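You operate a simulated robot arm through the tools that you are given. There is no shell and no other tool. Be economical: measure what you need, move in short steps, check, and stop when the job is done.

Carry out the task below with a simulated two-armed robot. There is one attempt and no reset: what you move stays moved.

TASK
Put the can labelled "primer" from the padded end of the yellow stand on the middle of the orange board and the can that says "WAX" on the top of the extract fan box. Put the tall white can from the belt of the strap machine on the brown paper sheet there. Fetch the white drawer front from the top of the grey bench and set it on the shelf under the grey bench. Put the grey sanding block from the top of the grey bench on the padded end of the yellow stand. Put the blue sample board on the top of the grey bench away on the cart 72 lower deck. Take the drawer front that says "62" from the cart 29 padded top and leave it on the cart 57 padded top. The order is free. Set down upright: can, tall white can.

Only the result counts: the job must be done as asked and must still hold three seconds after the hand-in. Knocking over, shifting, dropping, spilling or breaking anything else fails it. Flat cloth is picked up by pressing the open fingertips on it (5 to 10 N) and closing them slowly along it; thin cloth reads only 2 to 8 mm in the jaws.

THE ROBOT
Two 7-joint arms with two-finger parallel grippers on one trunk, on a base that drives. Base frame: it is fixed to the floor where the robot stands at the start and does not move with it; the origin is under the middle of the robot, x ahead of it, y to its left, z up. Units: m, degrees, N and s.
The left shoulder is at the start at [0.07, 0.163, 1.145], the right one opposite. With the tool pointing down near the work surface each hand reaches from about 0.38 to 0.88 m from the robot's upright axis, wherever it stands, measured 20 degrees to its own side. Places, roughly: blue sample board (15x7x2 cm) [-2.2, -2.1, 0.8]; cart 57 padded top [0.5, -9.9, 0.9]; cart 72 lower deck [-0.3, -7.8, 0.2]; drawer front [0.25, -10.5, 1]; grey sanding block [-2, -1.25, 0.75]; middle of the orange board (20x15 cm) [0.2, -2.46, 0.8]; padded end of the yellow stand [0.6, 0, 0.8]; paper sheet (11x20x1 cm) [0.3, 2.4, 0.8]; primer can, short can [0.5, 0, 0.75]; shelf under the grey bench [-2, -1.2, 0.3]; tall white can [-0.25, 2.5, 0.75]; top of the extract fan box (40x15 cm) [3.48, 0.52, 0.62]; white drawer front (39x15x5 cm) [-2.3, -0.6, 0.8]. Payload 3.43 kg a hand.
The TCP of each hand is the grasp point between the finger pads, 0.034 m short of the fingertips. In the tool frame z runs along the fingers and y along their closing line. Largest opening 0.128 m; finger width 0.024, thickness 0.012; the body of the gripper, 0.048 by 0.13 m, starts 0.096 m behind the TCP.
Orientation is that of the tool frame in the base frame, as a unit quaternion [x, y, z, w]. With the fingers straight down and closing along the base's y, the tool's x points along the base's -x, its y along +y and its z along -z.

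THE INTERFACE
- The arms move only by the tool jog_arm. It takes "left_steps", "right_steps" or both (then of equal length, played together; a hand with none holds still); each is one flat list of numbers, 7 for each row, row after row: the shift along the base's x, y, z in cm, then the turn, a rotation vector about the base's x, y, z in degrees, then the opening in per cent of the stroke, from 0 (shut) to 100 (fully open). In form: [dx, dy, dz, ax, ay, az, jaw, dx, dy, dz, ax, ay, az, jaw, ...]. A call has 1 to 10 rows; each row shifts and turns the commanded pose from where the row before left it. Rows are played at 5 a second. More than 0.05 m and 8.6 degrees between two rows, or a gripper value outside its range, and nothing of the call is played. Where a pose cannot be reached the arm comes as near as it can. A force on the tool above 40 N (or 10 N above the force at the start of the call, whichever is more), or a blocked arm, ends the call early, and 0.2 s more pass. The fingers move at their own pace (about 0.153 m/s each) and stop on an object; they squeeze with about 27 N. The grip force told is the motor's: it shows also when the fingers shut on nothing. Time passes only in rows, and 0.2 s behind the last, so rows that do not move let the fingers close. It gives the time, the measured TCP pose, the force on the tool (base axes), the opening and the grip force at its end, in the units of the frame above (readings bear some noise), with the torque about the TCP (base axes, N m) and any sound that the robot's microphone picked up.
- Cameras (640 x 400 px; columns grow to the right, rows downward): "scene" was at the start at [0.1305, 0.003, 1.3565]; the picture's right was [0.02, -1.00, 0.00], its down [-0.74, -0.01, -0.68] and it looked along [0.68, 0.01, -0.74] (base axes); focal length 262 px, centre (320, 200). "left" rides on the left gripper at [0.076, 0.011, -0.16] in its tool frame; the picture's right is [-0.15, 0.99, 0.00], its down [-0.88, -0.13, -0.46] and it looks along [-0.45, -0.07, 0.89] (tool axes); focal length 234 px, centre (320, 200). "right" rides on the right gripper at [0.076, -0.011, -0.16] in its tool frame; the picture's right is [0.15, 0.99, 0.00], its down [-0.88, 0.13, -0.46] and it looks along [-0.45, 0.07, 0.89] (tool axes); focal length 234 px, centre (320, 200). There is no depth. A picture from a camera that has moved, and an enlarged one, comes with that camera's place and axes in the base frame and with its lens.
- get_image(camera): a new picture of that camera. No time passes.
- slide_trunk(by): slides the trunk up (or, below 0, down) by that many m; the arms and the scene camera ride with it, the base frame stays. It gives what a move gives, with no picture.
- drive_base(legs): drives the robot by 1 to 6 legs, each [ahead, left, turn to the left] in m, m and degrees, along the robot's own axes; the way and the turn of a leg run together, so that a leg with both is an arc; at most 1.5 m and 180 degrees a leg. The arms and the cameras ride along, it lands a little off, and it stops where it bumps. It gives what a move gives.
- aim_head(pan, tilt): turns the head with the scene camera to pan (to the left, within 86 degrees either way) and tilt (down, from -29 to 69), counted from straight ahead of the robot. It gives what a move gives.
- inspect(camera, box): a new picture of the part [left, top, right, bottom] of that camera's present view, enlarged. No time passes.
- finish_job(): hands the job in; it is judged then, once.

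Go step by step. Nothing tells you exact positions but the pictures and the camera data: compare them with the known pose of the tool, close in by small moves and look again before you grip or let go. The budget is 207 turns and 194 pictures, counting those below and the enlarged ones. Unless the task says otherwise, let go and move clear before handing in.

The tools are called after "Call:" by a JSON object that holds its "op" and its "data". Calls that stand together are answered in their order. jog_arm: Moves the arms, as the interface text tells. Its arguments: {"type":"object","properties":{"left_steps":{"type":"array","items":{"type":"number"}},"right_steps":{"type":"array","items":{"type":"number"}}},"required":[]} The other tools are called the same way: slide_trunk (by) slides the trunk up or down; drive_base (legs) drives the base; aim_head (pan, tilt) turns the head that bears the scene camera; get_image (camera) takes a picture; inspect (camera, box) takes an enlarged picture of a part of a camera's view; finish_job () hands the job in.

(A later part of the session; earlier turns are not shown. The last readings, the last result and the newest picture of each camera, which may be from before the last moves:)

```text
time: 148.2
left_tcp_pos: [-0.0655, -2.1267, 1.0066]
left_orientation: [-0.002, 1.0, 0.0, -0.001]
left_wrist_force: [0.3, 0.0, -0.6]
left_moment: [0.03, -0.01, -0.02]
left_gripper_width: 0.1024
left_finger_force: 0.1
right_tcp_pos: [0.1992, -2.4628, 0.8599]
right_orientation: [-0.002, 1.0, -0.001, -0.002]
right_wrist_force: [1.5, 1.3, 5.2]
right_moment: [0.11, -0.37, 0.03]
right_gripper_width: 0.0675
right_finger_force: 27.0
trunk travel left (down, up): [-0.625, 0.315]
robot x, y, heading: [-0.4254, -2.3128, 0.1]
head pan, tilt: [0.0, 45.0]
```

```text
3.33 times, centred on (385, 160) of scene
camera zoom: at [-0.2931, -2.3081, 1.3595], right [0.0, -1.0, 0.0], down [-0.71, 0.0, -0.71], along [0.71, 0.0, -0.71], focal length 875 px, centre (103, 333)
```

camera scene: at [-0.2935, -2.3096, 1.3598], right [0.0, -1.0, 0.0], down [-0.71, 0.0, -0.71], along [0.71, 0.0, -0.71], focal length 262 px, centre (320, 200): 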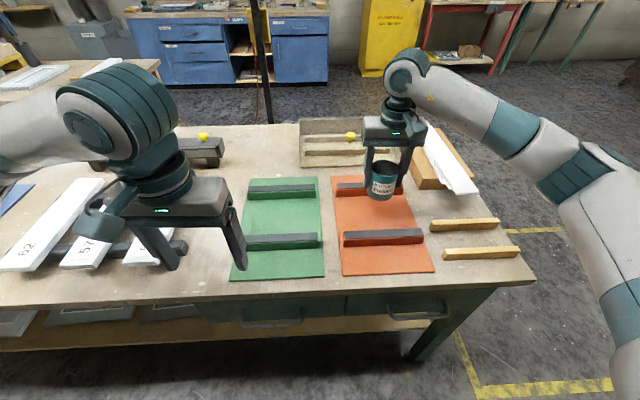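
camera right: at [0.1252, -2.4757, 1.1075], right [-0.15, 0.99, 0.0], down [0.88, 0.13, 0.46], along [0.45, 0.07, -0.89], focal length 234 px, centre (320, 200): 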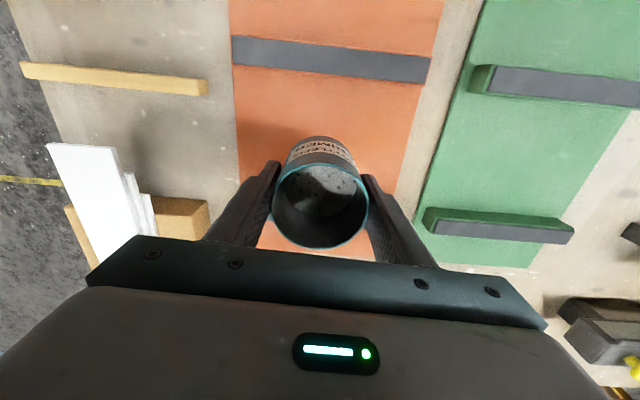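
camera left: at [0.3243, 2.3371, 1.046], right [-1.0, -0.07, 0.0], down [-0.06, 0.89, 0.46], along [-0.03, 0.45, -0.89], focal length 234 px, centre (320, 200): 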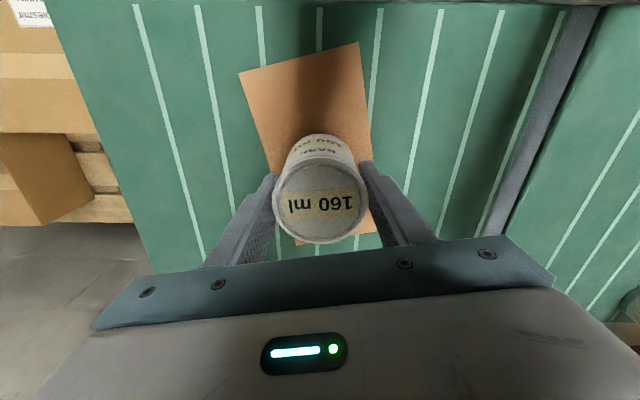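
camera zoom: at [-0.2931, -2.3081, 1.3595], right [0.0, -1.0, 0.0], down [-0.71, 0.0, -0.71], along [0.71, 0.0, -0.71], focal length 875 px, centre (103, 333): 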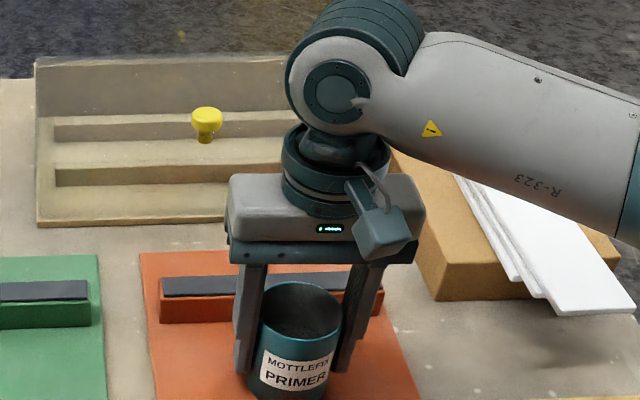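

Call:
{"op": "jog_arm", "data": {"right_steps": [0, 0, 0, 0, 0, 0, 58, 0, 0, 0, 0, 0, 0, 75, 0, 0, 0, 0, 0, 0, 80, 0, 0, 3, 0, 0, 0, 80, 0, 0, 4.5, 0, 0, 0, 80, 0, 0, 4.5, 0, 0, 0, 80, 0, 0, 4.5, 0, 0, 0, 80, -4, -2, 0, 0, 0, 0, 80, -4, -2, 0, 0, 0, 0, 80, -4, -2, 0, 0, 0, 0, 80]}}

Call:
{"op": "inspect", "data": {"camera": "scene", "box": [300, 100, 460, 290]}}

```text
time: 150.4
left_tcp_pos: [-0.0654, -2.1281, 1.0068]
left_orientation: [-0.003, 1.0, 0.001, -0.001]
left_wrist_force: [0.3, -0.5, -0.3]
left_moment: [0.05, -0.03, 0.0]
left_gripper_width: 0.1025
left_finger_force: 0.1
right_tcp_pos: [0.078, -2.521, 1.0272]
right_orientation: [-0.001, 1.0, 0.001, 0.001]
right_wrist_force: [0.0, -0.5, 0.2]
right_moment: [0.04, 0.03, 0.01]
right_gripper_width: 0.1023
right_finger_force: 0.0
trunk travel left (down, up): [-0.625, 0.315]
robot x, y, heading: [-0.4268, -2.3123, -0.1]
head pan, tilt: [0.0, 45.0]
```

```text
2.11 times, centred on (380, 195) of scene
camera zoom: at [-0.294, -2.3096, 1.3599], right [0.0, -1.0, 0.0], down [-0.71, 0.0, -0.71], along [0.71, 0.0, -0.71], focal length 553 px, centre (194, 210)
```

zoom: 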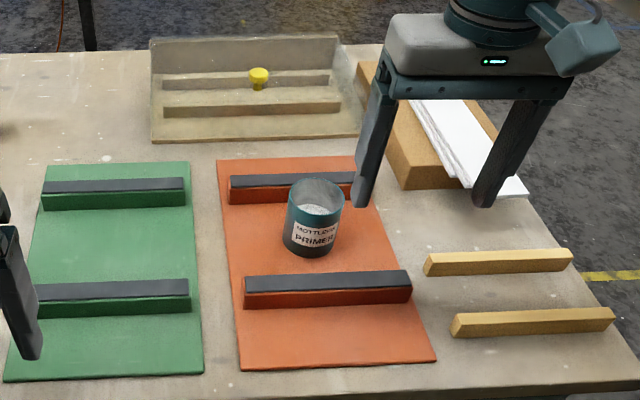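

The primer stands in the middle of the orange board. Next I'll turn round to the grey bench.

Call:
{"op": "drive_base", "data": {"legs": [[-0.5, 0, 0], [0, 0.9, 0], [0, 0, 180]]}}

Call:
{"op": "aim_head", "data": {"pan": 0, "tilt": 30}}

Call:
{"op": "get_image", "data": {"camera": "scene"}}

Call:
{"op": "aim_head", "data": {"pan": 55, "tilt": 30}}

Call:
{"op": "get_image", "data": {"camera": "scene"}}

```text
time: 164.8
left_tcp_pos: [-1.2797, -1.5709, 1.0059]
left_orientation: [1.0, -0.027, 0.001, 0.0]
left_wrist_force: [0.7, -0.6, -0.7]
left_moment: [-0.01, 0.02, -0.02]
left_gripper_width: 0.1023
left_finger_force: 0.0
right_tcp_pos: [-1.4027, -1.1707, 1.0286]
right_orientation: [1.0, -0.028, 0.0, 0.0]
right_wrist_force: [0.2, -0.1, -0.4]
right_moment: [0.0, 0.01, -0.02]
right_gripper_width: 0.1022
right_finger_force: 0.0
trunk travel left (down, up): [-0.625, 0.315]
robot x, y, heading: [-0.9086, -1.411, 176.7]
head pan, tilt: [0.0, 45.0]
```

```text
time: 165.6
left_tcp_pos: [-1.2812, -1.5715, 1.0071]
left_orientation: [1.0, -0.027, 0.001, -0.001]
left_wrist_force: [0.6, -0.4, -0.1]
left_moment: [0.01, 0.01, 0.02]
left_gripper_width: 0.1024
left_finger_force: 0.0
right_tcp_pos: [-1.4045, -1.1697, 1.0281]
right_orientation: [1.0, -0.029, 0.0, 0.0]
right_wrist_force: [0.2, -0.4, 0.3]
right_moment: [-0.02, -0.01, 0.0]
right_gripper_width: 0.1024
right_finger_force: 0.1
trunk travel left (down, up): [-0.625, 0.315]
robot x, y, heading: [-0.9097, -1.411, 176.8]
head pan, tilt: [0.0, 30.0]
```

```text
141 pictures are left
camera scene: at [-1.0497, -1.3998, 1.3823], right [0.06, 1.0, 0.0], down [0.5, -0.03, -0.87], along [-0.86, 0.05, -0.5], focal length 262 px, centre (320, 200)
```

scene: 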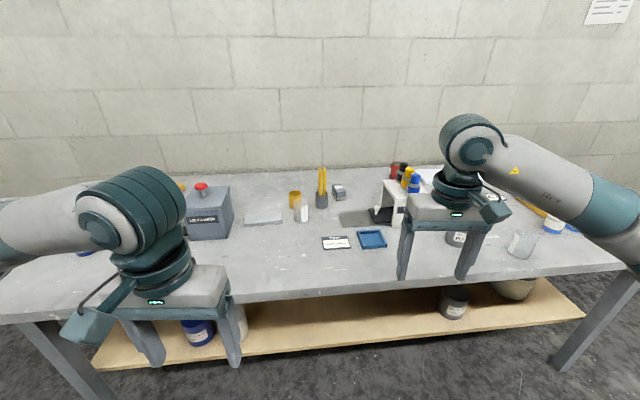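

```text
time: 166.8
left_tcp_pos: [-1.2799, -1.5714, 1.0066]
left_orientation: [1.0, -0.027, 0.001, 0.0]
left_wrist_force: [-0.1, 0.8, -0.3]
left_moment: [0.01, 0.0, 0.0]
left_gripper_width: 0.102
left_finger_force: 0.0
right_tcp_pos: [-1.4029, -1.1694, 1.0271]
right_orientation: [1.0, -0.028, 0.0, 0.0]
right_wrist_force: [-0.1, 0.3, 0.1]
right_moment: [-0.01, 0.01, -0.04]
right_gripper_width: 0.1025
right_finger_force: 0.0
trunk travel left (down, up): [-0.625, 0.315]
robot x, y, heading: [-0.9069, -1.4103, 176.9]
head pan, tilt: [55.0, 30.0]
```

```text
140 pictures are left
camera scene: at [-1.0154, -1.4759, 1.3824], right [-0.79, 0.62, 0.0], down [0.31, 0.39, -0.87], along [-0.54, -0.68, -0.5], focal length 262 px, centre (320, 200)
```

scene: 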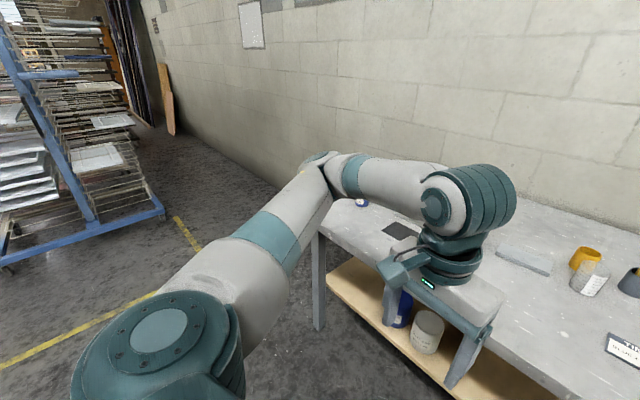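

Call:
{"op": "aim_head", "data": {"pan": -15, "tilt": 35}}

Call:
{"op": "inspect", "data": {"camera": "scene", "box": [130, 100, 370, 250]}}

Call:
{"op": "get_image", "data": {"camera": "scene"}}

```text
time: 168.2
left_tcp_pos: [-1.2811, -1.5706, 1.0062]
left_orientation: [1.0, -0.027, 0.001, 0.0]
left_wrist_force: [-0.4, 0.8, -0.1]
left_moment: [-0.04, 0.02, -0.01]
left_gripper_width: 0.1026
left_finger_force: 0.0
right_tcp_pos: [-1.4023, -1.1697, 1.0273]
right_orientation: [1.0, -0.03, 0.001, 0.0]
right_wrist_force: [0.2, 0.4, 1.4]
right_moment: [0.01, 0.0, 0.01]
right_gripper_width: 0.1026
right_finger_force: 0.0
trunk travel left (down, up): [-0.625, 0.315]
robot x, y, heading: [-0.9122, -1.4115, 176.9]
head pan, tilt: [-15.0, 35.0]
```

```text
2.67 times, centred on (250, 175) of scene
camera zoom: at [-1.0431, -1.3775, 1.3746], right [0.31, 0.95, 0.0], down [0.55, -0.18, -0.82], along [-0.78, 0.25, -0.57], focal length 700 px, centre (507, 267)
```

zoom: 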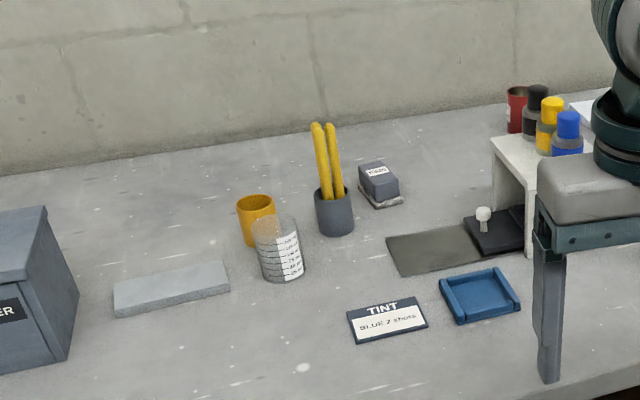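

```text
138 pictures are left
camera scene: at [-1.0431, -1.3775, 1.3746], right [0.31, 0.95, 0.0], down [0.55, -0.18, -0.82], along [-0.78, 0.25, -0.57], focal length 262 px, centre (320, 200)
```

scene: 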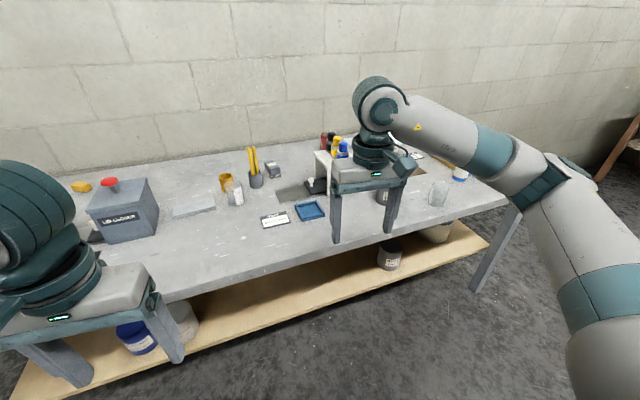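

The grey sanding block is likely the labelled block near (-2.15,-1.26). I'll move closer, around y -0.95, to view the right part of the bench with the drawer front.

Call:
{"op": "drive_base", "data": {"legs": [[0, -0.45, 3.1], [0.3, 0, 0]]}}

Call:
{"op": "aim_head", "data": {"pan": -20, "tilt": 35}}

Call:
{"op": "get_image", "data": {"camera": "scene"}}

Call:
{"op": "aim_head", "data": {"pan": 20, "tilt": 40}}

Call:
{"op": "get_image", "data": {"camera": "scene"}}

```text
time: 172.6
left_tcp_pos: [-1.563, -1.142, 1.0065]
left_orientation: [1.0, 0.0, 0.002, 0.0]
left_wrist_force: [0.2, -0.8, -1.0]
left_moment: [0.0, 0.01, -0.01]
left_gripper_width: 0.1023
left_finger_force: 0.1
right_tcp_pos: [-1.7073, -0.7472, 1.0272]
right_orientation: [1.0, -0.001, 0.0, 0.001]
right_wrist_force: [-0.5, 0.4, 0.0]
right_moment: [0.02, 0.0, 0.0]
right_gripper_width: 0.1025
right_finger_force: 0.1
trunk travel left (down, up): [-0.625, 0.315]
robot x, y, heading: [-1.2033, -0.9578, 179.9]
head pan, tilt: [-15.0, 35.0]
```

```text
time: 173.3
left_tcp_pos: [-1.5625, -1.1408, 1.0065]
left_orientation: [1.0, -0.001, 0.001, 0.0]
left_wrist_force: [0.3, 0.0, -0.2]
left_moment: [-0.02, -0.01, -0.01]
left_gripper_width: 0.1024
left_finger_force: 0.1
right_tcp_pos: [-1.7071, -0.7486, 1.0266]
right_orientation: [1.0, -0.001, 0.0, 0.0]
right_wrist_force: [-1.1, -0.9, -0.4]
right_moment: [0.03, 0.04, 0.0]
right_gripper_width: 0.1021
right_finger_force: 0.0
trunk travel left (down, up): [-0.625, 0.315]
robot x, y, heading: [-1.2058, -0.957, 180.0]
head pan, tilt: [-20.0, 35.0]
```

```text
137 pictures are left
camera scene: at [-1.3346, -0.9277, 1.3745], right [0.34, 0.94, 0.0], down [0.54, -0.2, -0.82], along [-0.77, 0.28, -0.57], focal length 262 px, centre (320, 200)
```

scene: 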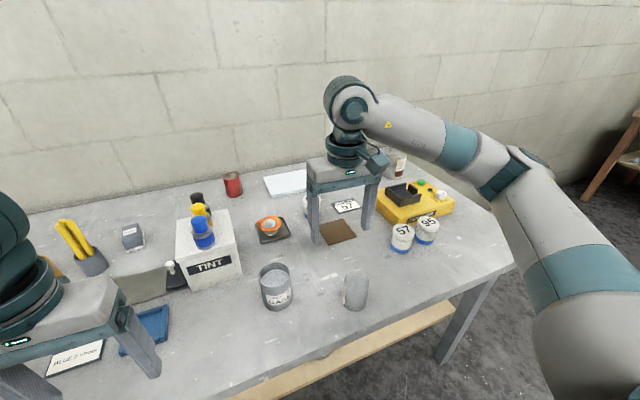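

```text
time: 174.4
left_tcp_pos: [-1.5637, -1.1416, 1.0068]
left_orientation: [1.0, 0.0, 0.001, 0.0]
left_wrist_force: [0.2, 0.2, -0.2]
left_moment: [0.01, 0.0, 0.01]
left_gripper_width: 0.1025
left_finger_force: 0.2
right_tcp_pos: [-1.7082, -0.7475, 1.0286]
right_orientation: [1.0, -0.002, 0.0, 0.0]
right_wrist_force: [0.1, -0.4, -0.2]
right_moment: [-0.04, -0.02, 0.0]
right_gripper_width: 0.1022
right_finger_force: 0.1
trunk travel left (down, up): [-0.625, 0.315]
robot x, y, heading: [-1.2005, -0.9594, 180.2]
head pan, tilt: [20.0, 40.0]
```

```text
136 pictures are left
camera scene: at [-1.3315, -0.9868, 1.367], right [-0.34, 0.94, 0.0], down [0.6, 0.22, -0.77], along [-0.72, -0.26, -0.64], focal length 262 px, centre (320, 200)
```

scene: 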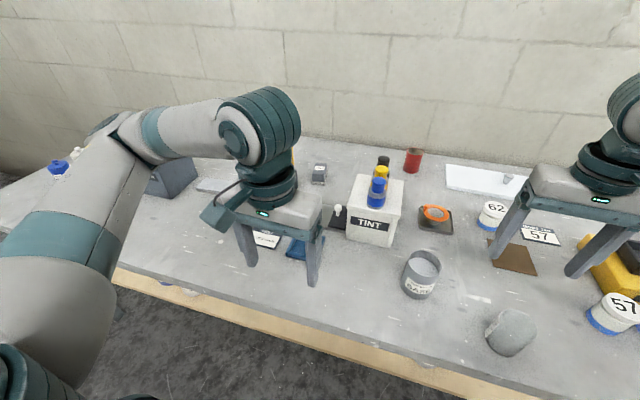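

Call:
{"op": "inspect", "data": {"camera": "scene", "box": [420, 130, 600, 240]}}

Call:
{"op": "inspect", "data": {"camera": "scene", "box": [290, 140, 420, 250]}}

```text
3.56 times, centred on (510, 185) of scene
camera zoom: at [-1.3315, -0.9868, 1.367], right [-0.34, 0.94, 0.0], down [0.6, 0.22, -0.77], along [-0.72, -0.26, -0.64], focal length 933 px, centre (-356, 253)
```

zoom: 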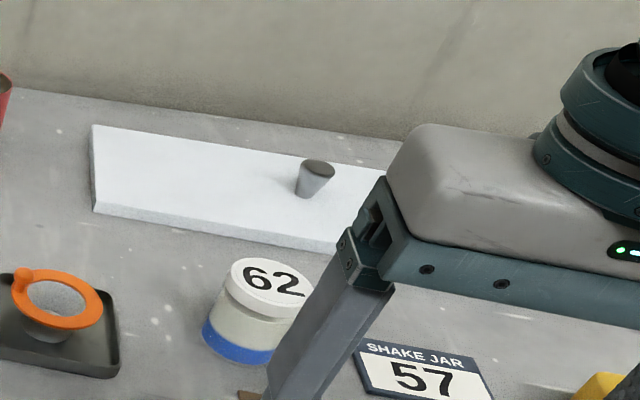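

```text
3.64 times, centred on (355, 195) of scene
camera zoom: at [-1.3315, -0.9868, 1.367], right [-0.34, 0.94, 0.0], down [0.6, 0.22, -0.77], along [-0.72, -0.26, -0.64], focal length 955 px, centre (193, 218)
```

zoom: 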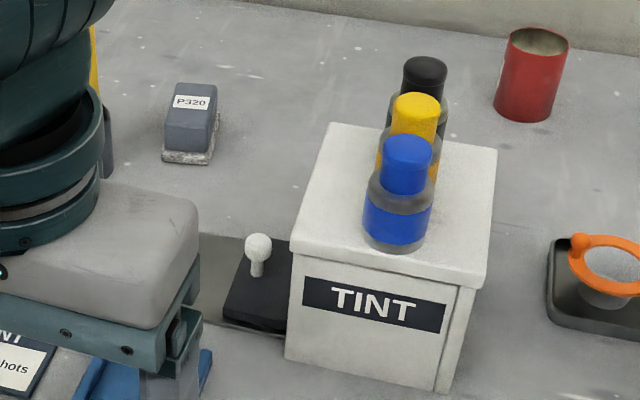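

Found both: the P320 sanding block near (-2.15,-1.26) and the white drawer front with a knob near (-2.29,-0.61). I'll inch closer and reach for the block with the left hand, tool slightly tilted forward.

Call:
{"op": "drive_base", "data": {"legs": [[0.11, 0.08, 0]]}}

Call:
{"op": "jog_arm", "data": {"left_steps": [-4, -1, 1, 0, 0, 0, 100, -4, -1, 1, 0, 0, 0, 100, -4, -1, 1, 0, 4, 0, 100, -4, -1, 1, 0, 4, 0, 100, -4, -1, 1, 0, 4, 0, 100, -4, 0, 0, 0, 4, 0, 100, -4, 0, 0, 0, 4, 0, 100, -4, 0, 0, 0, 0, 0, 100]}}

Call:
{"op": "get_image", "data": {"camera": "left"}}

Call:
{"op": "get_image", "data": {"camera": "scene"}}

```text
time: 175.7
left_tcp_pos: [-1.6727, -1.2232, 1.0075]
left_orientation: [1.0, 0.001, 0.001, 0.0]
left_wrist_force: [0.2, 0.4, -0.1]
left_moment: [-0.02, -0.01, 0.0]
left_gripper_width: 0.1023
left_finger_force: 0.1
right_tcp_pos: [-1.8178, -0.8305, 1.0276]
right_orientation: [1.0, 0.001, 0.0, 0.0]
right_wrist_force: [-0.7, -0.5, 0.3]
right_moment: [0.01, 0.0, -0.03]
right_gripper_width: 0.1023
right_finger_force: 0.1
trunk travel left (down, up): [-0.625, 0.315]
robot x, y, heading: [-1.31, -1.0391, -179.9]
head pan, tilt: [20.0, 40.0]
```

```text
time: 177.5
left_tcp_pos: [-1.9945, -1.2712, 1.0564]
left_orientation: [0.985, 0.001, -0.172, 0.001]
left_wrist_force: [-0.1, 0.0, 0.1]
left_moment: [-0.04, -0.02, 0.03]
left_gripper_width: 0.1285
left_finger_force: 0.0
right_tcp_pos: [-1.821, -0.8282, 1.027]
right_orientation: [1.0, 0.001, 0.001, 0.001]
right_wrist_force: [-0.6, -0.3, 0.1]
right_moment: [-0.02, 0.0, 0.0]
right_gripper_width: 0.1025
right_finger_force: 0.0
trunk travel left (down, up): [-0.625, 0.315]
robot x, y, heading: [-1.3103, -1.0393, -179.7]
head pan, tilt: [20.0, 40.0]
```

```text
133 pictures are left
camera left: at [-1.8695, -1.2811, 1.182], right [-0.14, -0.99, 0.05], down [-0.67, 0.13, 0.73], along [-0.73, 0.06, -0.68], focal length 234 px, centre (320, 200)
```

left: 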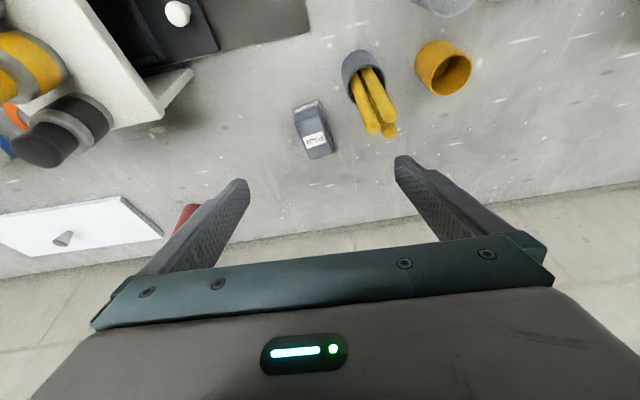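

```text
132 pictures are left
camera scene: at [-1.444, -1.067, 1.3669], right [-0.34, 0.94, 0.0], down [0.6, 0.22, -0.77], along [-0.72, -0.26, -0.64], focal length 262 px, centre (320, 200)
```

scene: 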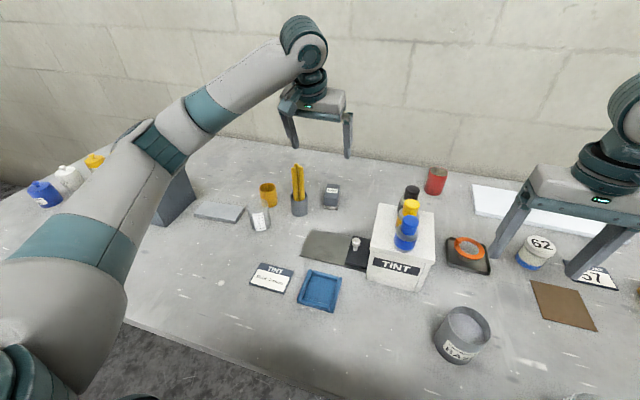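

Call:
{"op": "inspect", "data": {"camera": "left", "box": [260, 40, 420, 180]}}

```text
2.86 times, centred on (340, 110) of left
camera zoom: at [-1.8695, -1.2811, 1.182], right [-0.14, -0.99, 0.05], down [-0.67, 0.13, 0.73], along [-0.73, 0.06, -0.68], focal length 669 px, centre (263, 457)
```

zoom: 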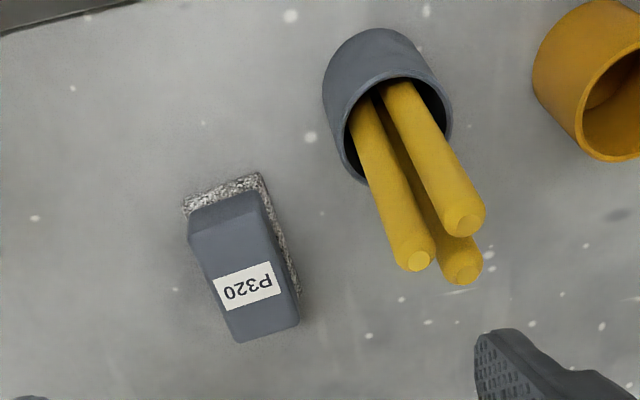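

The block is about 11 × 5.3 cm, centred near (-2.113,-1.259), turned about 9°. I'll straighten the tool, align and hover above it.

Call:
{"op": "jog_arm", "data": {"left_steps": [-2.3, 0.25, -2, 0, -4, 0, 70, -2.3, 0.25, -2, 0, -4, 0, 70, -2.3, 0.25, -2, 0, -4, 0, 70, -2.3, 0.25, -2, 0, -4, 0, 70, -2.3, 0.2, -2, 0, -4, 0, 70, 0, 0, 0, 0, 0, 4.5, 70, 0, 0, 0, 0, 0, 4.5, 70, 0, 0, 0, 0, 0, 0, 70]}}

Call:
{"op": "get_image", "data": {"camera": "left"}}

Call:
{"op": "inspect", "data": {"camera": "scene", "box": [240, 80, 420, 230]}}

```text
time: 179.3
left_tcp_pos: [-2.1077, -1.2603, 0.9566]
left_orientation: [0.997, 0.081, 0.0, -0.001]
left_wrist_force: [0.2, -0.4, 0.8]
left_moment: [0.07, 0.01, -0.01]
left_gripper_width: 0.0898
left_finger_force: 0.0
right_tcp_pos: [-1.8188, -0.8299, 1.0282]
right_orientation: [1.0, 0.001, 0.0, 0.0]
right_wrist_force: [0.7, 0.6, 0.1]
right_moment: [-0.01, 0.0, 0.05]
right_gripper_width: 0.1026
right_finger_force: 0.2
trunk travel left (down, up): [-0.625, 0.315]
robot x, y, heading: [-1.3127, -1.0433, -180.0]
head pan, tilt: [20.0, 40.0]
```

```text
130 pictures are left
camera left: at [-2.0319, -1.2586, 1.1174], right [0.01, -1.0, 0.0], down [-0.89, -0.01, 0.45], along [-0.45, -0.01, -0.89], focal length 234 px, centre (320, 200)
```

left: 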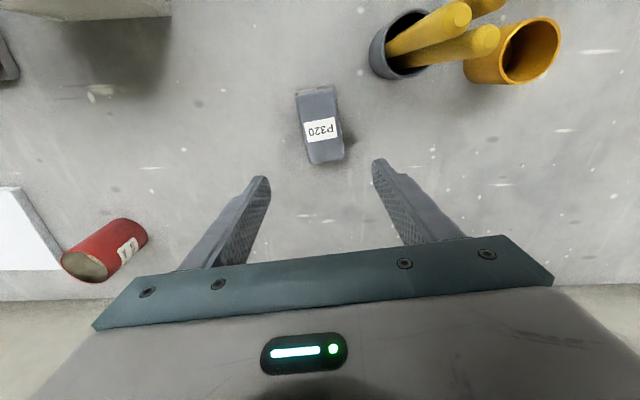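

```text
2.67 times, centred on (330, 155) of scene
camera zoom: at [-1.4425, -1.0679, 1.367], right [-0.34, 0.94, 0.0], down [0.6, 0.22, -0.77], along [-0.72, -0.26, -0.64], focal length 700 px, centre (293, 320)
```

zoom: 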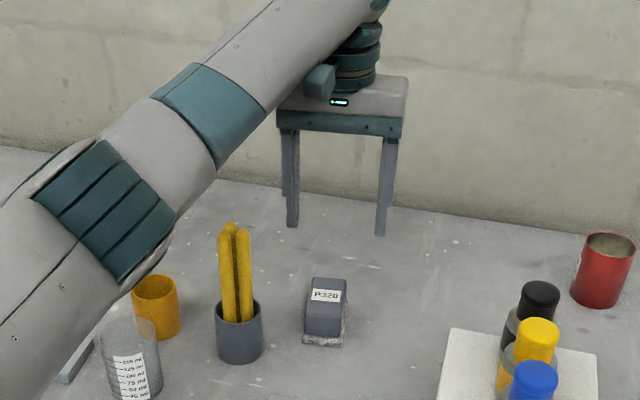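

Aligned. I'll descend, grip and lift the block.

Call:
{"op": "jog_arm", "data": {"left_steps": [0.8, -0.2, -4.5, 0, 0, 0, 70, 0, 0, -4.5, 0, 0, 0, 70, 0, 0, -3, 0, 0, 0, 70, 0, 0, -1, 0, 0, 0, 70]}}

Call:
{"op": "inspect", "data": {"camera": "scene", "box": [240, 80, 420, 230]}}

```text
time: 180.3
left_tcp_pos: [-2.0998, -1.2632, 0.833]
left_orientation: [0.997, 0.079, -0.005, 0.001]
left_wrist_force: [3.1, 0.1, 34.6]
left_moment: [-1.61, -0.8, 0.02]
left_gripper_width: 0.0898
left_finger_force: 0.2
right_tcp_pos: [-1.8169, -0.8284, 1.0302]
right_orientation: [1.0, 0.001, -0.001, 0.001]
right_wrist_force: [0.5, -0.4, 0.2]
right_moment: [0.0, -0.03, 0.02]
right_gripper_width: 0.1026
right_finger_force: 0.0
trunk travel left (down, up): [-0.625, 0.315]
robot x, y, heading: [-1.3111, -1.0396, -179.8]
head pan, tilt: [20.0, 40.0]
```

```text
2.67 times, centred on (330, 155) of scene
camera zoom: at [-1.4382, -1.0662, 1.3682], right [-0.34, 0.94, 0.0], down [0.6, 0.22, -0.77], along [-0.72, -0.26, -0.64], focal length 700 px, centre (293, 320)
```

zoom: 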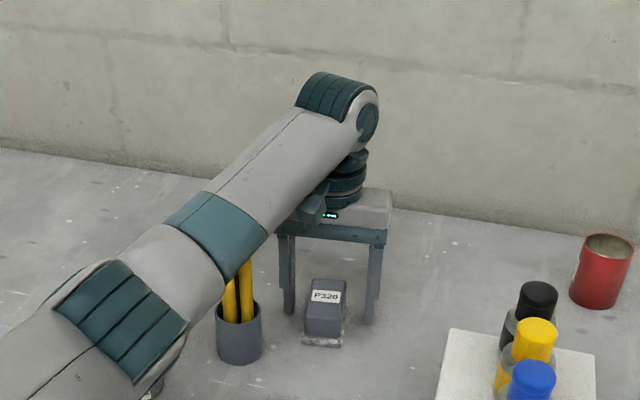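

Fingertips touch the bench (top is z≈0.80). I'll raise a little, shift 1 cm and close.

Call:
{"op": "jog_arm", "data": {"left_steps": [0, 0, 1, 0, 0, 0, 70, 1, 0, 0, 0, 0, 0, 70, 0, 0, 0, 0, 0, 0, 0, 0, 0, 0, 0, 0, 0, 0, 0, 0, 0, 0, 0, 0, 0]}}

Call:
{"op": "inspect", "data": {"camera": "scene", "box": [240, 80, 420, 230]}}

```text
time: 181.5
left_tcp_pos: [-2.0904, -1.2634, 0.8335]
left_orientation: [0.997, 0.08, 0.001, 0.0]
left_wrist_force: [-0.8, 0.1, 0.5]
left_moment: [-0.02, 0.01, -0.04]
left_gripper_width: 0.0492
left_finger_force: 26.7
right_tcp_pos: [-1.8203, -0.8298, 1.0279]
right_orientation: [1.0, 0.001, 0.0, 0.0]
right_wrist_force: [0.2, -0.1, 0.0]
right_moment: [0.0, 0.0, 0.0]
right_gripper_width: 0.1022
right_finger_force: 0.1
trunk travel left (down, up): [-0.625, 0.315]
robot x, y, heading: [-1.3166, -1.041, -180.1]
head pan, tilt: [20.0, 40.0]
```

```text
2.67 times, centred on (330, 155) of scene
camera zoom: at [-1.4427, -1.0678, 1.3669], right [-0.34, 0.94, 0.0], down [0.6, 0.22, -0.77], along [-0.72, -0.26, -0.64], focal length 700 px, centre (293, 320)
```

zoom: 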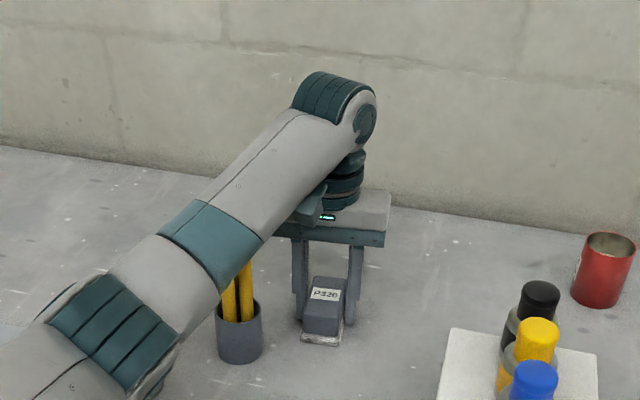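

Gripped (49 mm). Lifting and retracting the block.

Call:
{"op": "jog_arm", "data": {"left_steps": [0, 0, 4, 0, 0, 0, 0, 0, 0, 4.5, 0, 0, 0, 0, 0, 0, 4.5, 0, 0, 0, 0, 0, 0, 4.5, 0, 0, -4.5, 0, 4.5, 0, 0.5, 0, 0, -4.5, 0, 4.5, 0, 0.5, 0, 0, 0, 0, 4.5, 0, 0.5, 0, 0, 0, 0, 4.5, 0, 0, 0, 0, 0, 0, 4.5, 0, 0, 0, 0, 0, 0, 4.5, 0, 0, 0, 0, 0, 0]}}

Call:
{"op": "jog_arm", "data": {"left_steps": [4.5, 0, 0, 0, 0, 0, 0, 4, 0, 0, 0, 0, 0, 0, 3, 0, 0, 0, 0, 0, 0]}}

Call:
{"op": "aim_head", "data": {"pan": -20, "tilt": 45}}

Call:
{"op": "get_image", "data": {"camera": "scene"}}

```text
time: 183.7
left_tcp_pos: [-1.8184, -1.2624, 1.0274]
left_orientation: [1.0, 0.0, 0.001, 0.0]
left_wrist_force: [0.2, 0.2, -1.2]
left_moment: [0.05, 0.04, 0.0]
left_gripper_width: 0.0491
left_finger_force: 27.0
right_tcp_pos: [-1.8181, -0.8299, 1.0278]
right_orientation: [1.0, 0.0, 0.0, 0.0]
right_wrist_force: [0.6, -0.4, 0.6]
right_moment: [0.02, 0.01, 0.0]
right_gripper_width: 0.1022
right_finger_force: 0.0
trunk travel left (down, up): [-0.625, 0.315]
robot x, y, heading: [-1.3147, -1.0387, -179.9]
head pan, tilt: [20.0, 40.0]
```

```text
time: 184.5
left_tcp_pos: [-1.7037, -1.2621, 1.0264]
left_orientation: [1.0, 0.002, 0.0, 0.0]
left_wrist_force: [-0.2, -0.3, -0.6]
left_moment: [0.02, 0.03, 0.0]
left_gripper_width: 0.0493
left_finger_force: 26.7
right_tcp_pos: [-1.8186, -0.8297, 1.0294]
right_orientation: [1.0, 0.001, -0.001, 0.001]
right_wrist_force: [-0.5, 0.0, 0.6]
right_moment: [0.01, 0.09, -0.02]
right_gripper_width: 0.1023
right_finger_force: 0.0
trunk travel left (down, up): [-0.625, 0.315]
robot x, y, heading: [-1.3153, -1.0396, -179.7]
head pan, tilt: [20.0, 40.0]
```

```text
time: 185.6
left_tcp_pos: [-1.7045, -1.263, 1.0255]
left_orientation: [1.0, 0.001, 0.001, 0.0]
left_wrist_force: [-0.3, 0.1, -0.4]
left_moment: [0.04, 0.03, -0.01]
left_gripper_width: 0.0493
left_finger_force: 27.1
right_tcp_pos: [-1.8198, -0.8295, 1.0277]
right_orientation: [1.0, 0.001, 0.0, 0.0]
right_wrist_force: [-0.1, 0.5, -0.2]
right_moment: [-0.03, 0.0, -0.02]
right_gripper_width: 0.1024
right_finger_force: 0.0
trunk travel left (down, up): [-0.625, 0.315]
robot x, y, heading: [-1.3105, -1.0424, -180.1]
head pan, tilt: [-20.0, 45.0]
```

```text
126 pictures are left
camera scene: at [-1.4393, -1.0111, 1.3598], right [0.34, 0.94, 0.0], down [0.67, -0.24, -0.71], along [-0.67, 0.24, -0.71], focal length 262 px, centre (320, 200)
```

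scene: 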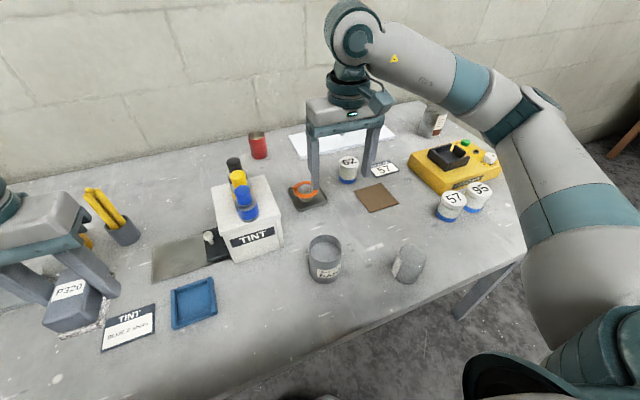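

Now the drawer front: I'll shift right and reach for its knob with the right hand tilted forward 35°.

Call:
{"op": "drive_base", "data": {"legs": [[0, -0.19, 0]]}}

Call:
{"op": "jog_arm", "data": {"right_steps": [-4, 0.2, 0, 0, 7, 0, 80, -4, 0.2, 0, 0, 7, 0, 80, -4, 0.2, 0, 0, 7, 0, 80, -4, 0.2, 0, 0, 7, 0, 80, -4, 0.2, 0, 0, 7, 0, 80, -4, 0.2, -1, 0, 0, 0, 80, -4, 0.2, -1, 0, 0, 0, 80, -4, 0.2, -1, 0, 0, 0, 80, -4, 0.2, -1, 0, 0, 0, 80, 0, 0, 0, 0, 0, 0, 80]}}

Call:
{"op": "get_image", "data": {"camera": "right"}}

Call:
{"op": "get_image", "data": {"camera": "scene"}}

```text
time: 187.1
left_tcp_pos: [-1.7032, -1.0746, 1.0256]
left_orientation: [1.0, 0.003, 0.001, 0.001]
left_wrist_force: [-0.7, 1.2, -0.2]
left_moment: [-0.04, 0.02, -0.02]
left_gripper_width: 0.0493
left_finger_force: 27.5
right_tcp_pos: [-1.8208, -0.6419, 1.0269]
right_orientation: [1.0, 0.003, 0.0, 0.001]
right_wrist_force: [-0.8, -0.4, -0.6]
right_moment: [-0.03, 0.02, 0.02]
right_gripper_width: 0.1025
right_finger_force: 0.1
trunk travel left (down, up): [-0.625, 0.315]
robot x, y, heading: [-1.3159, -0.8486, -179.9]
head pan, tilt: [-20.0, 45.0]
```

```text
time: 189.3
left_tcp_pos: [-1.7042, -1.0734, 1.0257]
left_orientation: [1.0, 0.003, 0.001, 0.0]
left_wrist_force: [-0.6, 0.5, 0.2]
left_moment: [0.01, 0.05, -0.01]
left_gripper_width: 0.0494
left_finger_force: 26.1
right_tcp_pos: [-2.1808, -0.6237, 0.9884]
right_orientation: [0.954, 0.003, -0.301, -0.001]
right_wrist_force: [-0.5, 0.1, 0.8]
right_moment: [-0.01, 0.04, 0.03]
right_gripper_width: 0.1024
right_finger_force: 0.0
trunk travel left (down, up): [-0.625, 0.315]
robot x, y, heading: [-1.3141, -0.8453, -179.8]
head pan, tilt: [-20.0, 45.0]
```

```text
125 pictures are left
camera right: at [-2.0265, -0.6117, 1.0752], right [0.13, -0.99, -0.09], down [-0.46, -0.13, 0.88], along [-0.88, -0.07, -0.47], focal length 234 px, centre (320, 200)
```

right: 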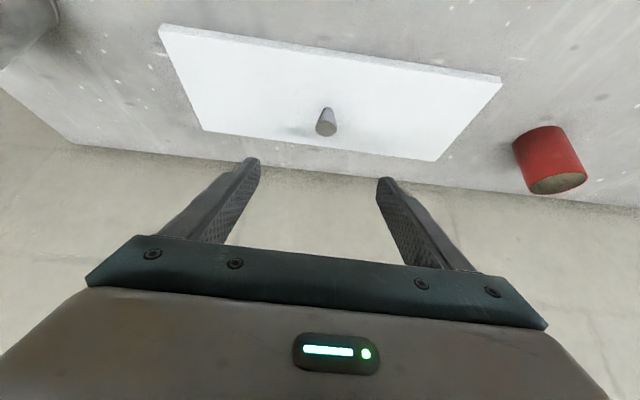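

```text
124 pictures are left
camera scene: at [-1.4392, -0.8218, 1.3599], right [0.34, 0.94, 0.0], down [0.67, -0.24, -0.71], along [-0.67, 0.24, -0.71], focal length 262 px, centre (320, 200)
```

scene: 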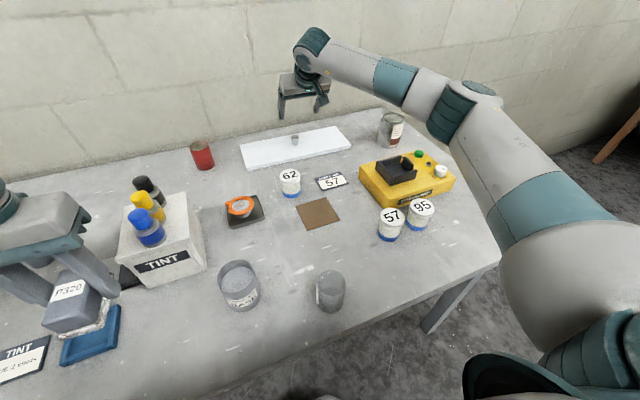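

The knob is at about (-2.252,-0.626). Positioning and descending over it.

Call:
{"op": "jog_arm", "data": {"right_steps": [-3, -0.2, 0, 0, 0, 0, 80, -2.7, 0, -2, 0, 0, 0, 80, 0, 0, -4, 0, 0, 0, 80, 0, 0, -4, 0, 0, 0, 80, 0, 0, -1.5, 0, 0, 0, 80, 0, 0, 0, 0, 0, 0, 80]}}

Call:
{"op": "get_image", "data": {"camera": "right"}}

Call:
{"op": "inspect", "data": {"camera": "scene", "box": [220, 50, 380, 190]}}

```text
time: 190.7
left_tcp_pos: [-1.7045, -1.0743, 1.0259]
left_orientation: [1.0, 0.002, 0.001, 0.0]
left_wrist_force: [0.5, 0.3, -0.4]
left_moment: [-0.03, 0.0, 0.0]
left_gripper_width: 0.0491
left_finger_force: 26.5
right_tcp_pos: [-2.2369, -0.6261, 0.8726]
right_orientation: [0.954, 0.003, -0.3, -0.001]
right_wrist_force: [-0.6, -0.6, 0.5]
right_moment: [0.01, 0.03, -0.01]
right_gripper_width: 0.1026
right_finger_force: 0.0
trunk travel left (down, up): [-0.625, 0.315]
robot x, y, heading: [-1.312, -0.851, -179.7]
head pan, tilt: [-20.0, 45.0]
```

```text
123 pictures are left
camera right: at [-2.0825, -0.6133, 0.9593], right [0.12, -0.99, -0.09], down [-0.46, -0.13, 0.88], along [-0.88, -0.07, -0.47], focal length 234 px, centre (320, 200)
```

right: 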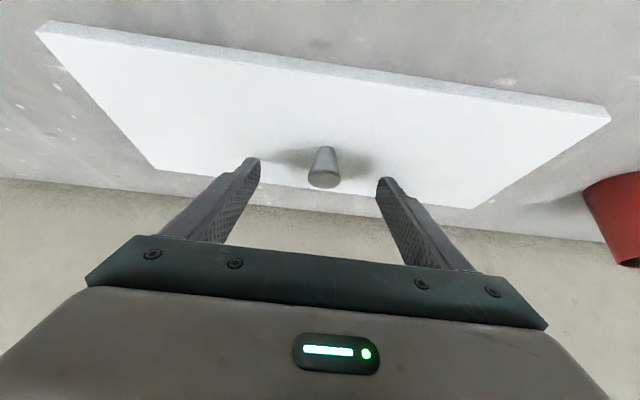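

```text
2.86 times, centred on (300, 120) of scene
camera zoom: at [-1.4402, -0.8224, 1.3598], right [0.34, 0.94, 0.0], down [0.67, -0.24, -0.71], along [-0.67, 0.24, -0.71], focal length 750 px, centre (377, 429)
```

zoom: 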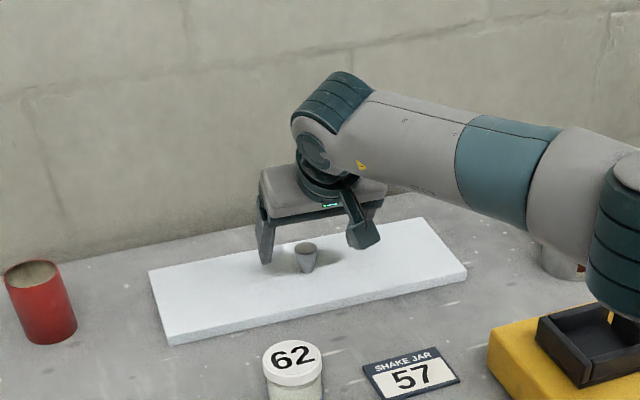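

Call:
{"op": "jog_arm", "data": {"right_steps": [0, -0.1, -0.8, 0, 0, 0, 80, 0, 0, -0.5, 0, 0, 0, 80, 0, 0, 0, 0, 0, 0, 80]}}

Call:
{"op": "inspect", "data": {"camera": "scene", "box": [250, 80, 350, 170]}}

```text
time: 191.5
left_tcp_pos: [-1.7044, -1.0745, 1.0258]
left_orientation: [1.0, 0.003, 0.001, 0.0]
left_wrist_force: [-0.1, 0.4, -1.2]
left_moment: [-0.05, 0.0, 0.02]
left_gripper_width: 0.0491
left_finger_force: 27.1
right_tcp_pos: [-2.2383, -0.6272, 0.8595]
right_orientation: [0.954, 0.003, -0.301, 0.0]
right_wrist_force: [-0.1, 0.6, 0.2]
right_moment: [0.02, 0.04, 0.0]
right_gripper_width: 0.102
right_finger_force: 0.0
trunk travel left (down, up): [-0.625, 0.315]
robot x, y, heading: [-1.3148, -0.8528, -179.5]
head pan, tilt: [-20.0, 45.0]
```

```text
4.44 times, centred on (300, 125) of scene
camera zoom: at [-1.4402, -0.8224, 1.3598], right [0.34, 0.94, 0.0], down [0.67, -0.24, -0.71], along [-0.67, 0.24, -0.71], focal length 1167 px, centre (409, 533)
```

zoom: 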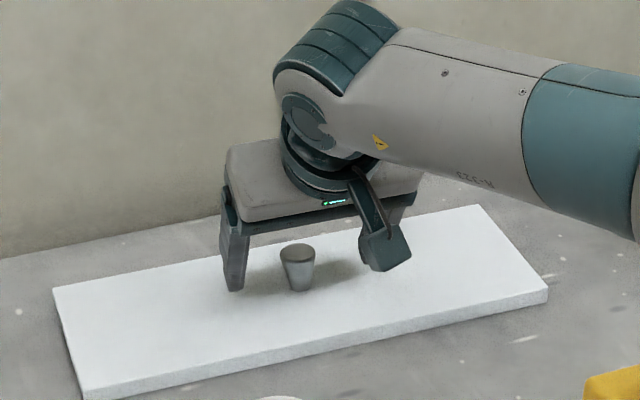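

Call:
{"op": "jog_arm", "data": {"right_steps": [0, 0, -0.3, 0, 0, 0, 80, 0, 0, 0, 0, 0, 0, 0, 0, 0, 0, 0, 0, 0, 0, 0, 0, 0, 0, 0, 0, 0, 0, 0, 0, 0, 0, 0, 0]}}

Call:
{"op": "jog_arm", "data": {"right_steps": [0, 0, 1, 0, 0, 0, 0, 0, 0, 1, 0, 0, 0, 0, 0, 0, 2, 0, 0, 0, 0]}}

Call:
{"op": "inspect", "data": {"camera": "scene", "box": [220, 50, 380, 190]}}

Call:
{"op": "get_image", "data": {"camera": "right"}}

```text
time: 192.7
left_tcp_pos: [-1.7038, -1.0744, 1.0254]
left_orientation: [1.0, 0.002, 0.002, -0.001]
left_wrist_force: [0.2, 0.1, -0.4]
left_moment: [0.0, 0.0, -0.01]
left_gripper_width: 0.0493
left_finger_force: 27.2
right_tcp_pos: [-2.2386, -0.6268, 0.8561]
right_orientation: [0.954, 0.003, -0.3, -0.001]
right_wrist_force: [-0.9, -1.9, 0.3]
right_moment: [0.0, 0.05, 0.0]
right_gripper_width: 0.0291
right_finger_force: 27.1
trunk travel left (down, up): [-0.625, 0.315]
robot x, y, heading: [-1.316, -0.8494, -179.5]
head pan, tilt: [-20.0, 45.0]
```

```text
time: 193.5
left_tcp_pos: [-1.704, -1.0742, 1.0248]
left_orientation: [1.0, 0.003, 0.001, 0.0]
left_wrist_force: [0.0, -0.4, -0.8]
left_moment: [0.01, -0.02, 0.02]
left_gripper_width: 0.0493
left_finger_force: 26.4
right_tcp_pos: [-2.2383, -0.6279, 0.8976]
right_orientation: [0.954, 0.003, -0.3, -0.001]
right_wrist_force: [0.3, -0.8, -4.7]
right_moment: [0.0, -0.05, -0.02]
right_gripper_width: 0.0292
right_finger_force: 27.4
trunk travel left (down, up): [-0.625, 0.315]
robot x, y, heading: [-1.3142, -0.8531, -179.7]
head pan, tilt: [-20.0, 45.0]
```

```text
2.86 times, centred on (300, 120) of scene
camera zoom: at [-1.4404, -0.8224, 1.3597], right [0.34, 0.94, 0.0], down [0.67, -0.24, -0.71], along [-0.67, 0.24, -0.71], focal length 750 px, centre (377, 429)
```

zoom: 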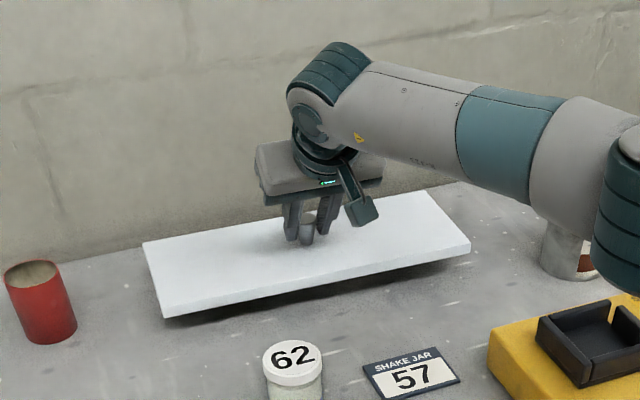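

```text
119 pictures are left
camera right: at [-2.084, -0.6148, 0.9839], right [0.12, -0.99, -0.09], down [-0.46, -0.14, 0.88], along [-0.88, -0.07, -0.47], focal length 234 px, centre (320, 200)
```

right: 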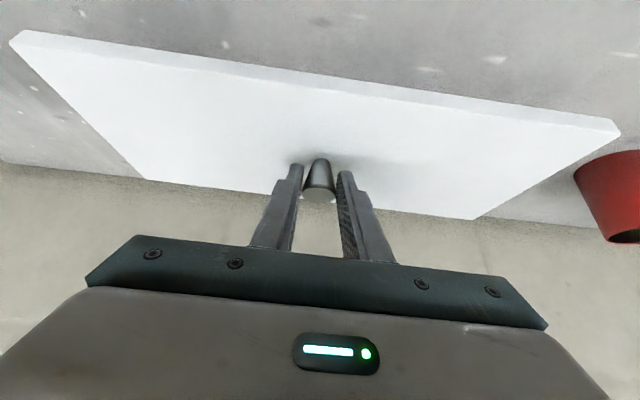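

The drawer front is held by its knob. Lift higher, retract over the bench and back off.

Call:
{"op": "jog_arm", "data": {"right_steps": [0, 0, 4, 0, 0, 0, 0, 0, 0, 4, 0, 0, 0, 0, 0, 0, 4, 0, 0, 0, 0, 0, 0, 4, 0, 0, 0, 0, 4, 0, 0, 0, 0, 0, 0, 4, 0, 0, 0, 0, 0, 0, 4, 0, 0, 0, 0, 0, 0, 4, 0, 0, 0, 0, 0, 0, 4, 0, 0, 0, 0, 0, 0]}}

Call:
{"op": "drive_base", "data": {"legs": [[-0.4, 0, 0], [0, 0.5, 0]]}}

Call:
{"op": "aim_head", "data": {"pan": 0, "tilt": 40}}

Call:
{"op": "get_image", "data": {"camera": "scene"}}

```text
time: 195.5
left_tcp_pos: [-1.7041, -1.0755, 1.0262]
left_orientation: [1.0, 0.003, 0.001, 0.0]
left_wrist_force: [-0.6, 0.4, -0.9]
left_moment: [-0.04, 0.01, -0.01]
left_gripper_width: 0.0491
left_finger_force: 27.1
right_tcp_pos: [-2.0386, -0.6299, 1.0573]
right_orientation: [0.954, 0.003, -0.301, 0.0]
right_wrist_force: [-0.1, -0.3, -3.3]
right_moment: [0.01, -0.1, 0.02]
right_gripper_width: 0.0294
right_finger_force: 27.1
trunk travel left (down, up): [-0.625, 0.315]
robot x, y, heading: [-1.3174, -0.8501, -179.8]
head pan, tilt: [-20.0, 45.0]
```

```text
time: 200.6
left_tcp_pos: [-1.3138, -1.5789, 1.0262]
left_orientation: [1.0, -0.004, 0.001, 0.0]
left_wrist_force: [0.4, 0.3, -1.3]
left_moment: [-0.01, -0.05, 0.0]
left_gripper_width: 0.0491
left_finger_force: 27.6
right_tcp_pos: [-1.6435, -1.1275, 1.0554]
right_orientation: [0.954, -0.004, -0.3, -0.003]
right_wrist_force: [-0.3, 0.0, -3.9]
right_moment: [0.01, -0.04, 0.01]
right_gripper_width: 0.0295
right_finger_force: 27.5
trunk travel left (down, up): [-0.625, 0.315]
robot x, y, heading: [-0.9226, -1.3617, 179.6]
head pan, tilt: [-20.0, 45.0]
```

```text
time: 201.4
left_tcp_pos: [-1.3143, -1.5782, 1.0245]
left_orientation: [1.0, -0.005, 0.001, 0.001]
left_wrist_force: [-0.5, 0.2, -0.9]
left_moment: [-0.03, 0.01, -0.02]
left_gripper_width: 0.0491
left_finger_force: 27.0
right_tcp_pos: [-1.6425, -1.1276, 1.0564]
right_orientation: [0.954, -0.004, -0.3, -0.002]
right_wrist_force: [0.2, -0.1, -4.4]
right_moment: [-0.02, -0.04, 0.02]
right_gripper_width: 0.0294
right_finger_force: 27.0
trunk travel left (down, up): [-0.625, 0.315]
robot x, y, heading: [-0.9203, -1.3606, 179.5]
head pan, tilt: [0.0, 40.0]
```

```text
118 pictures are left
camera scene: at [-1.0549, -1.3577, 1.3669], right [0.01, 1.0, 0.0], down [0.64, -0.01, -0.77], along [-0.77, 0.01, -0.64], focal length 262 px, centre (320, 200)
```

scene: 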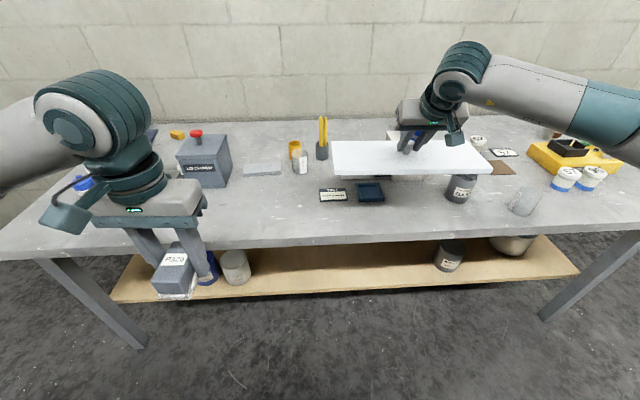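

I'll back off so the board clears the bench edge, lower the trunk by 0.6 m, then look at the shelf.

Call:
{"op": "drive_base", "data": {"legs": [[-0.3, 0, 0.4]]}}

Call:
{"op": "slide_trunk", "data": {"by": -0.61}}

Call:
{"op": "aim_head", "data": {"pan": -10, "tilt": 25}}

Call:
{"op": "get_image", "data": {"camera": "scene"}}

Call:
{"op": "get_image", "data": {"camera": "right"}}

```text
time: 203.4
left_tcp_pos: [-1.0137, -1.5829, 1.0246]
left_orientation: [1.0, -0.001, 0.002, 0.0]
left_wrist_force: [-0.3, 0.4, -1.5]
left_moment: [0.01, 0.02, -0.01]
left_gripper_width: 0.049
left_finger_force: 27.5
right_tcp_pos: [-1.3453, -1.1345, 1.0552]
right_orientation: [0.954, -0.001, -0.3, -0.002]
right_wrist_force: [0.1, -0.3, -4.2]
right_moment: [0.01, -0.09, 0.0]
right_gripper_width: 0.0292
right_finger_force: 27.1
trunk travel left (down, up): [-0.625, 0.315]
robot x, y, heading: [-0.6219, -1.3653, 180.2]
head pan, tilt: [0.0, 40.0]
```

```text
refused: -0.61 is not a number from -0.4 to 0.4
```

```text
time: 204.2
left_tcp_pos: [-1.0131, -1.5826, 1.0257]
left_orientation: [1.0, -0.001, 0.002, -0.001]
left_wrist_force: [-0.3, -0.4, -1.2]
left_moment: [0.01, -0.03, 0.04]
left_gripper_width: 0.0492
left_finger_force: 26.6
right_tcp_pos: [-1.3465, -1.1361, 1.0562]
right_orientation: [0.954, -0.001, -0.299, -0.002]
right_wrist_force: [-0.5, -0.1, -3.8]
right_moment: [-0.03, -0.06, 0.0]
right_gripper_width: 0.0291
right_finger_force: 27.0
trunk travel left (down, up): [-0.625, 0.315]
robot x, y, heading: [-0.6183, -1.3648, 179.7]
head pan, tilt: [-10.0, 25.0]
```

```text
117 pictures are left
camera scene: at [-0.7624, -1.3446, 1.3902], right [0.17, 0.98, 0.0], down [0.42, -0.07, -0.91], along [-0.89, 0.16, -0.42], focal length 262 px, centre (320, 200)
```

scene: 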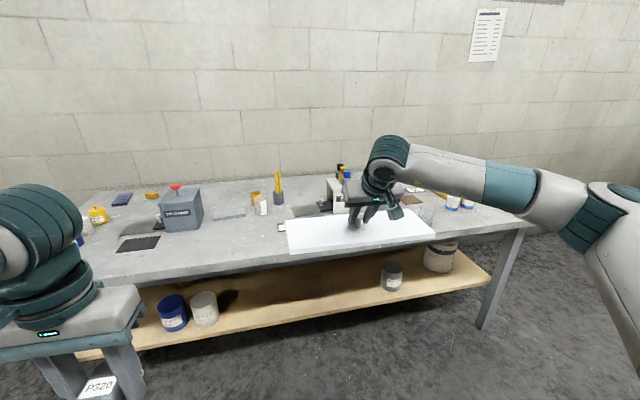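

```text
116 pictures are left
camera right: at [-1.1917, -1.1239, 1.1425], right [0.12, -0.99, -0.09], down [-0.46, -0.13, 0.88], along [-0.88, -0.06, -0.47], focal length 234 px, centre (320, 200)
```

right: 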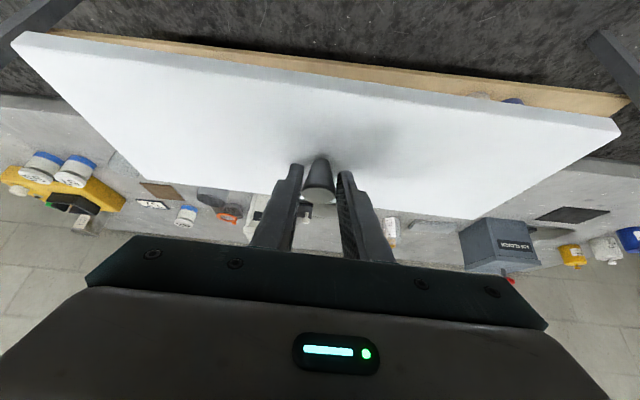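

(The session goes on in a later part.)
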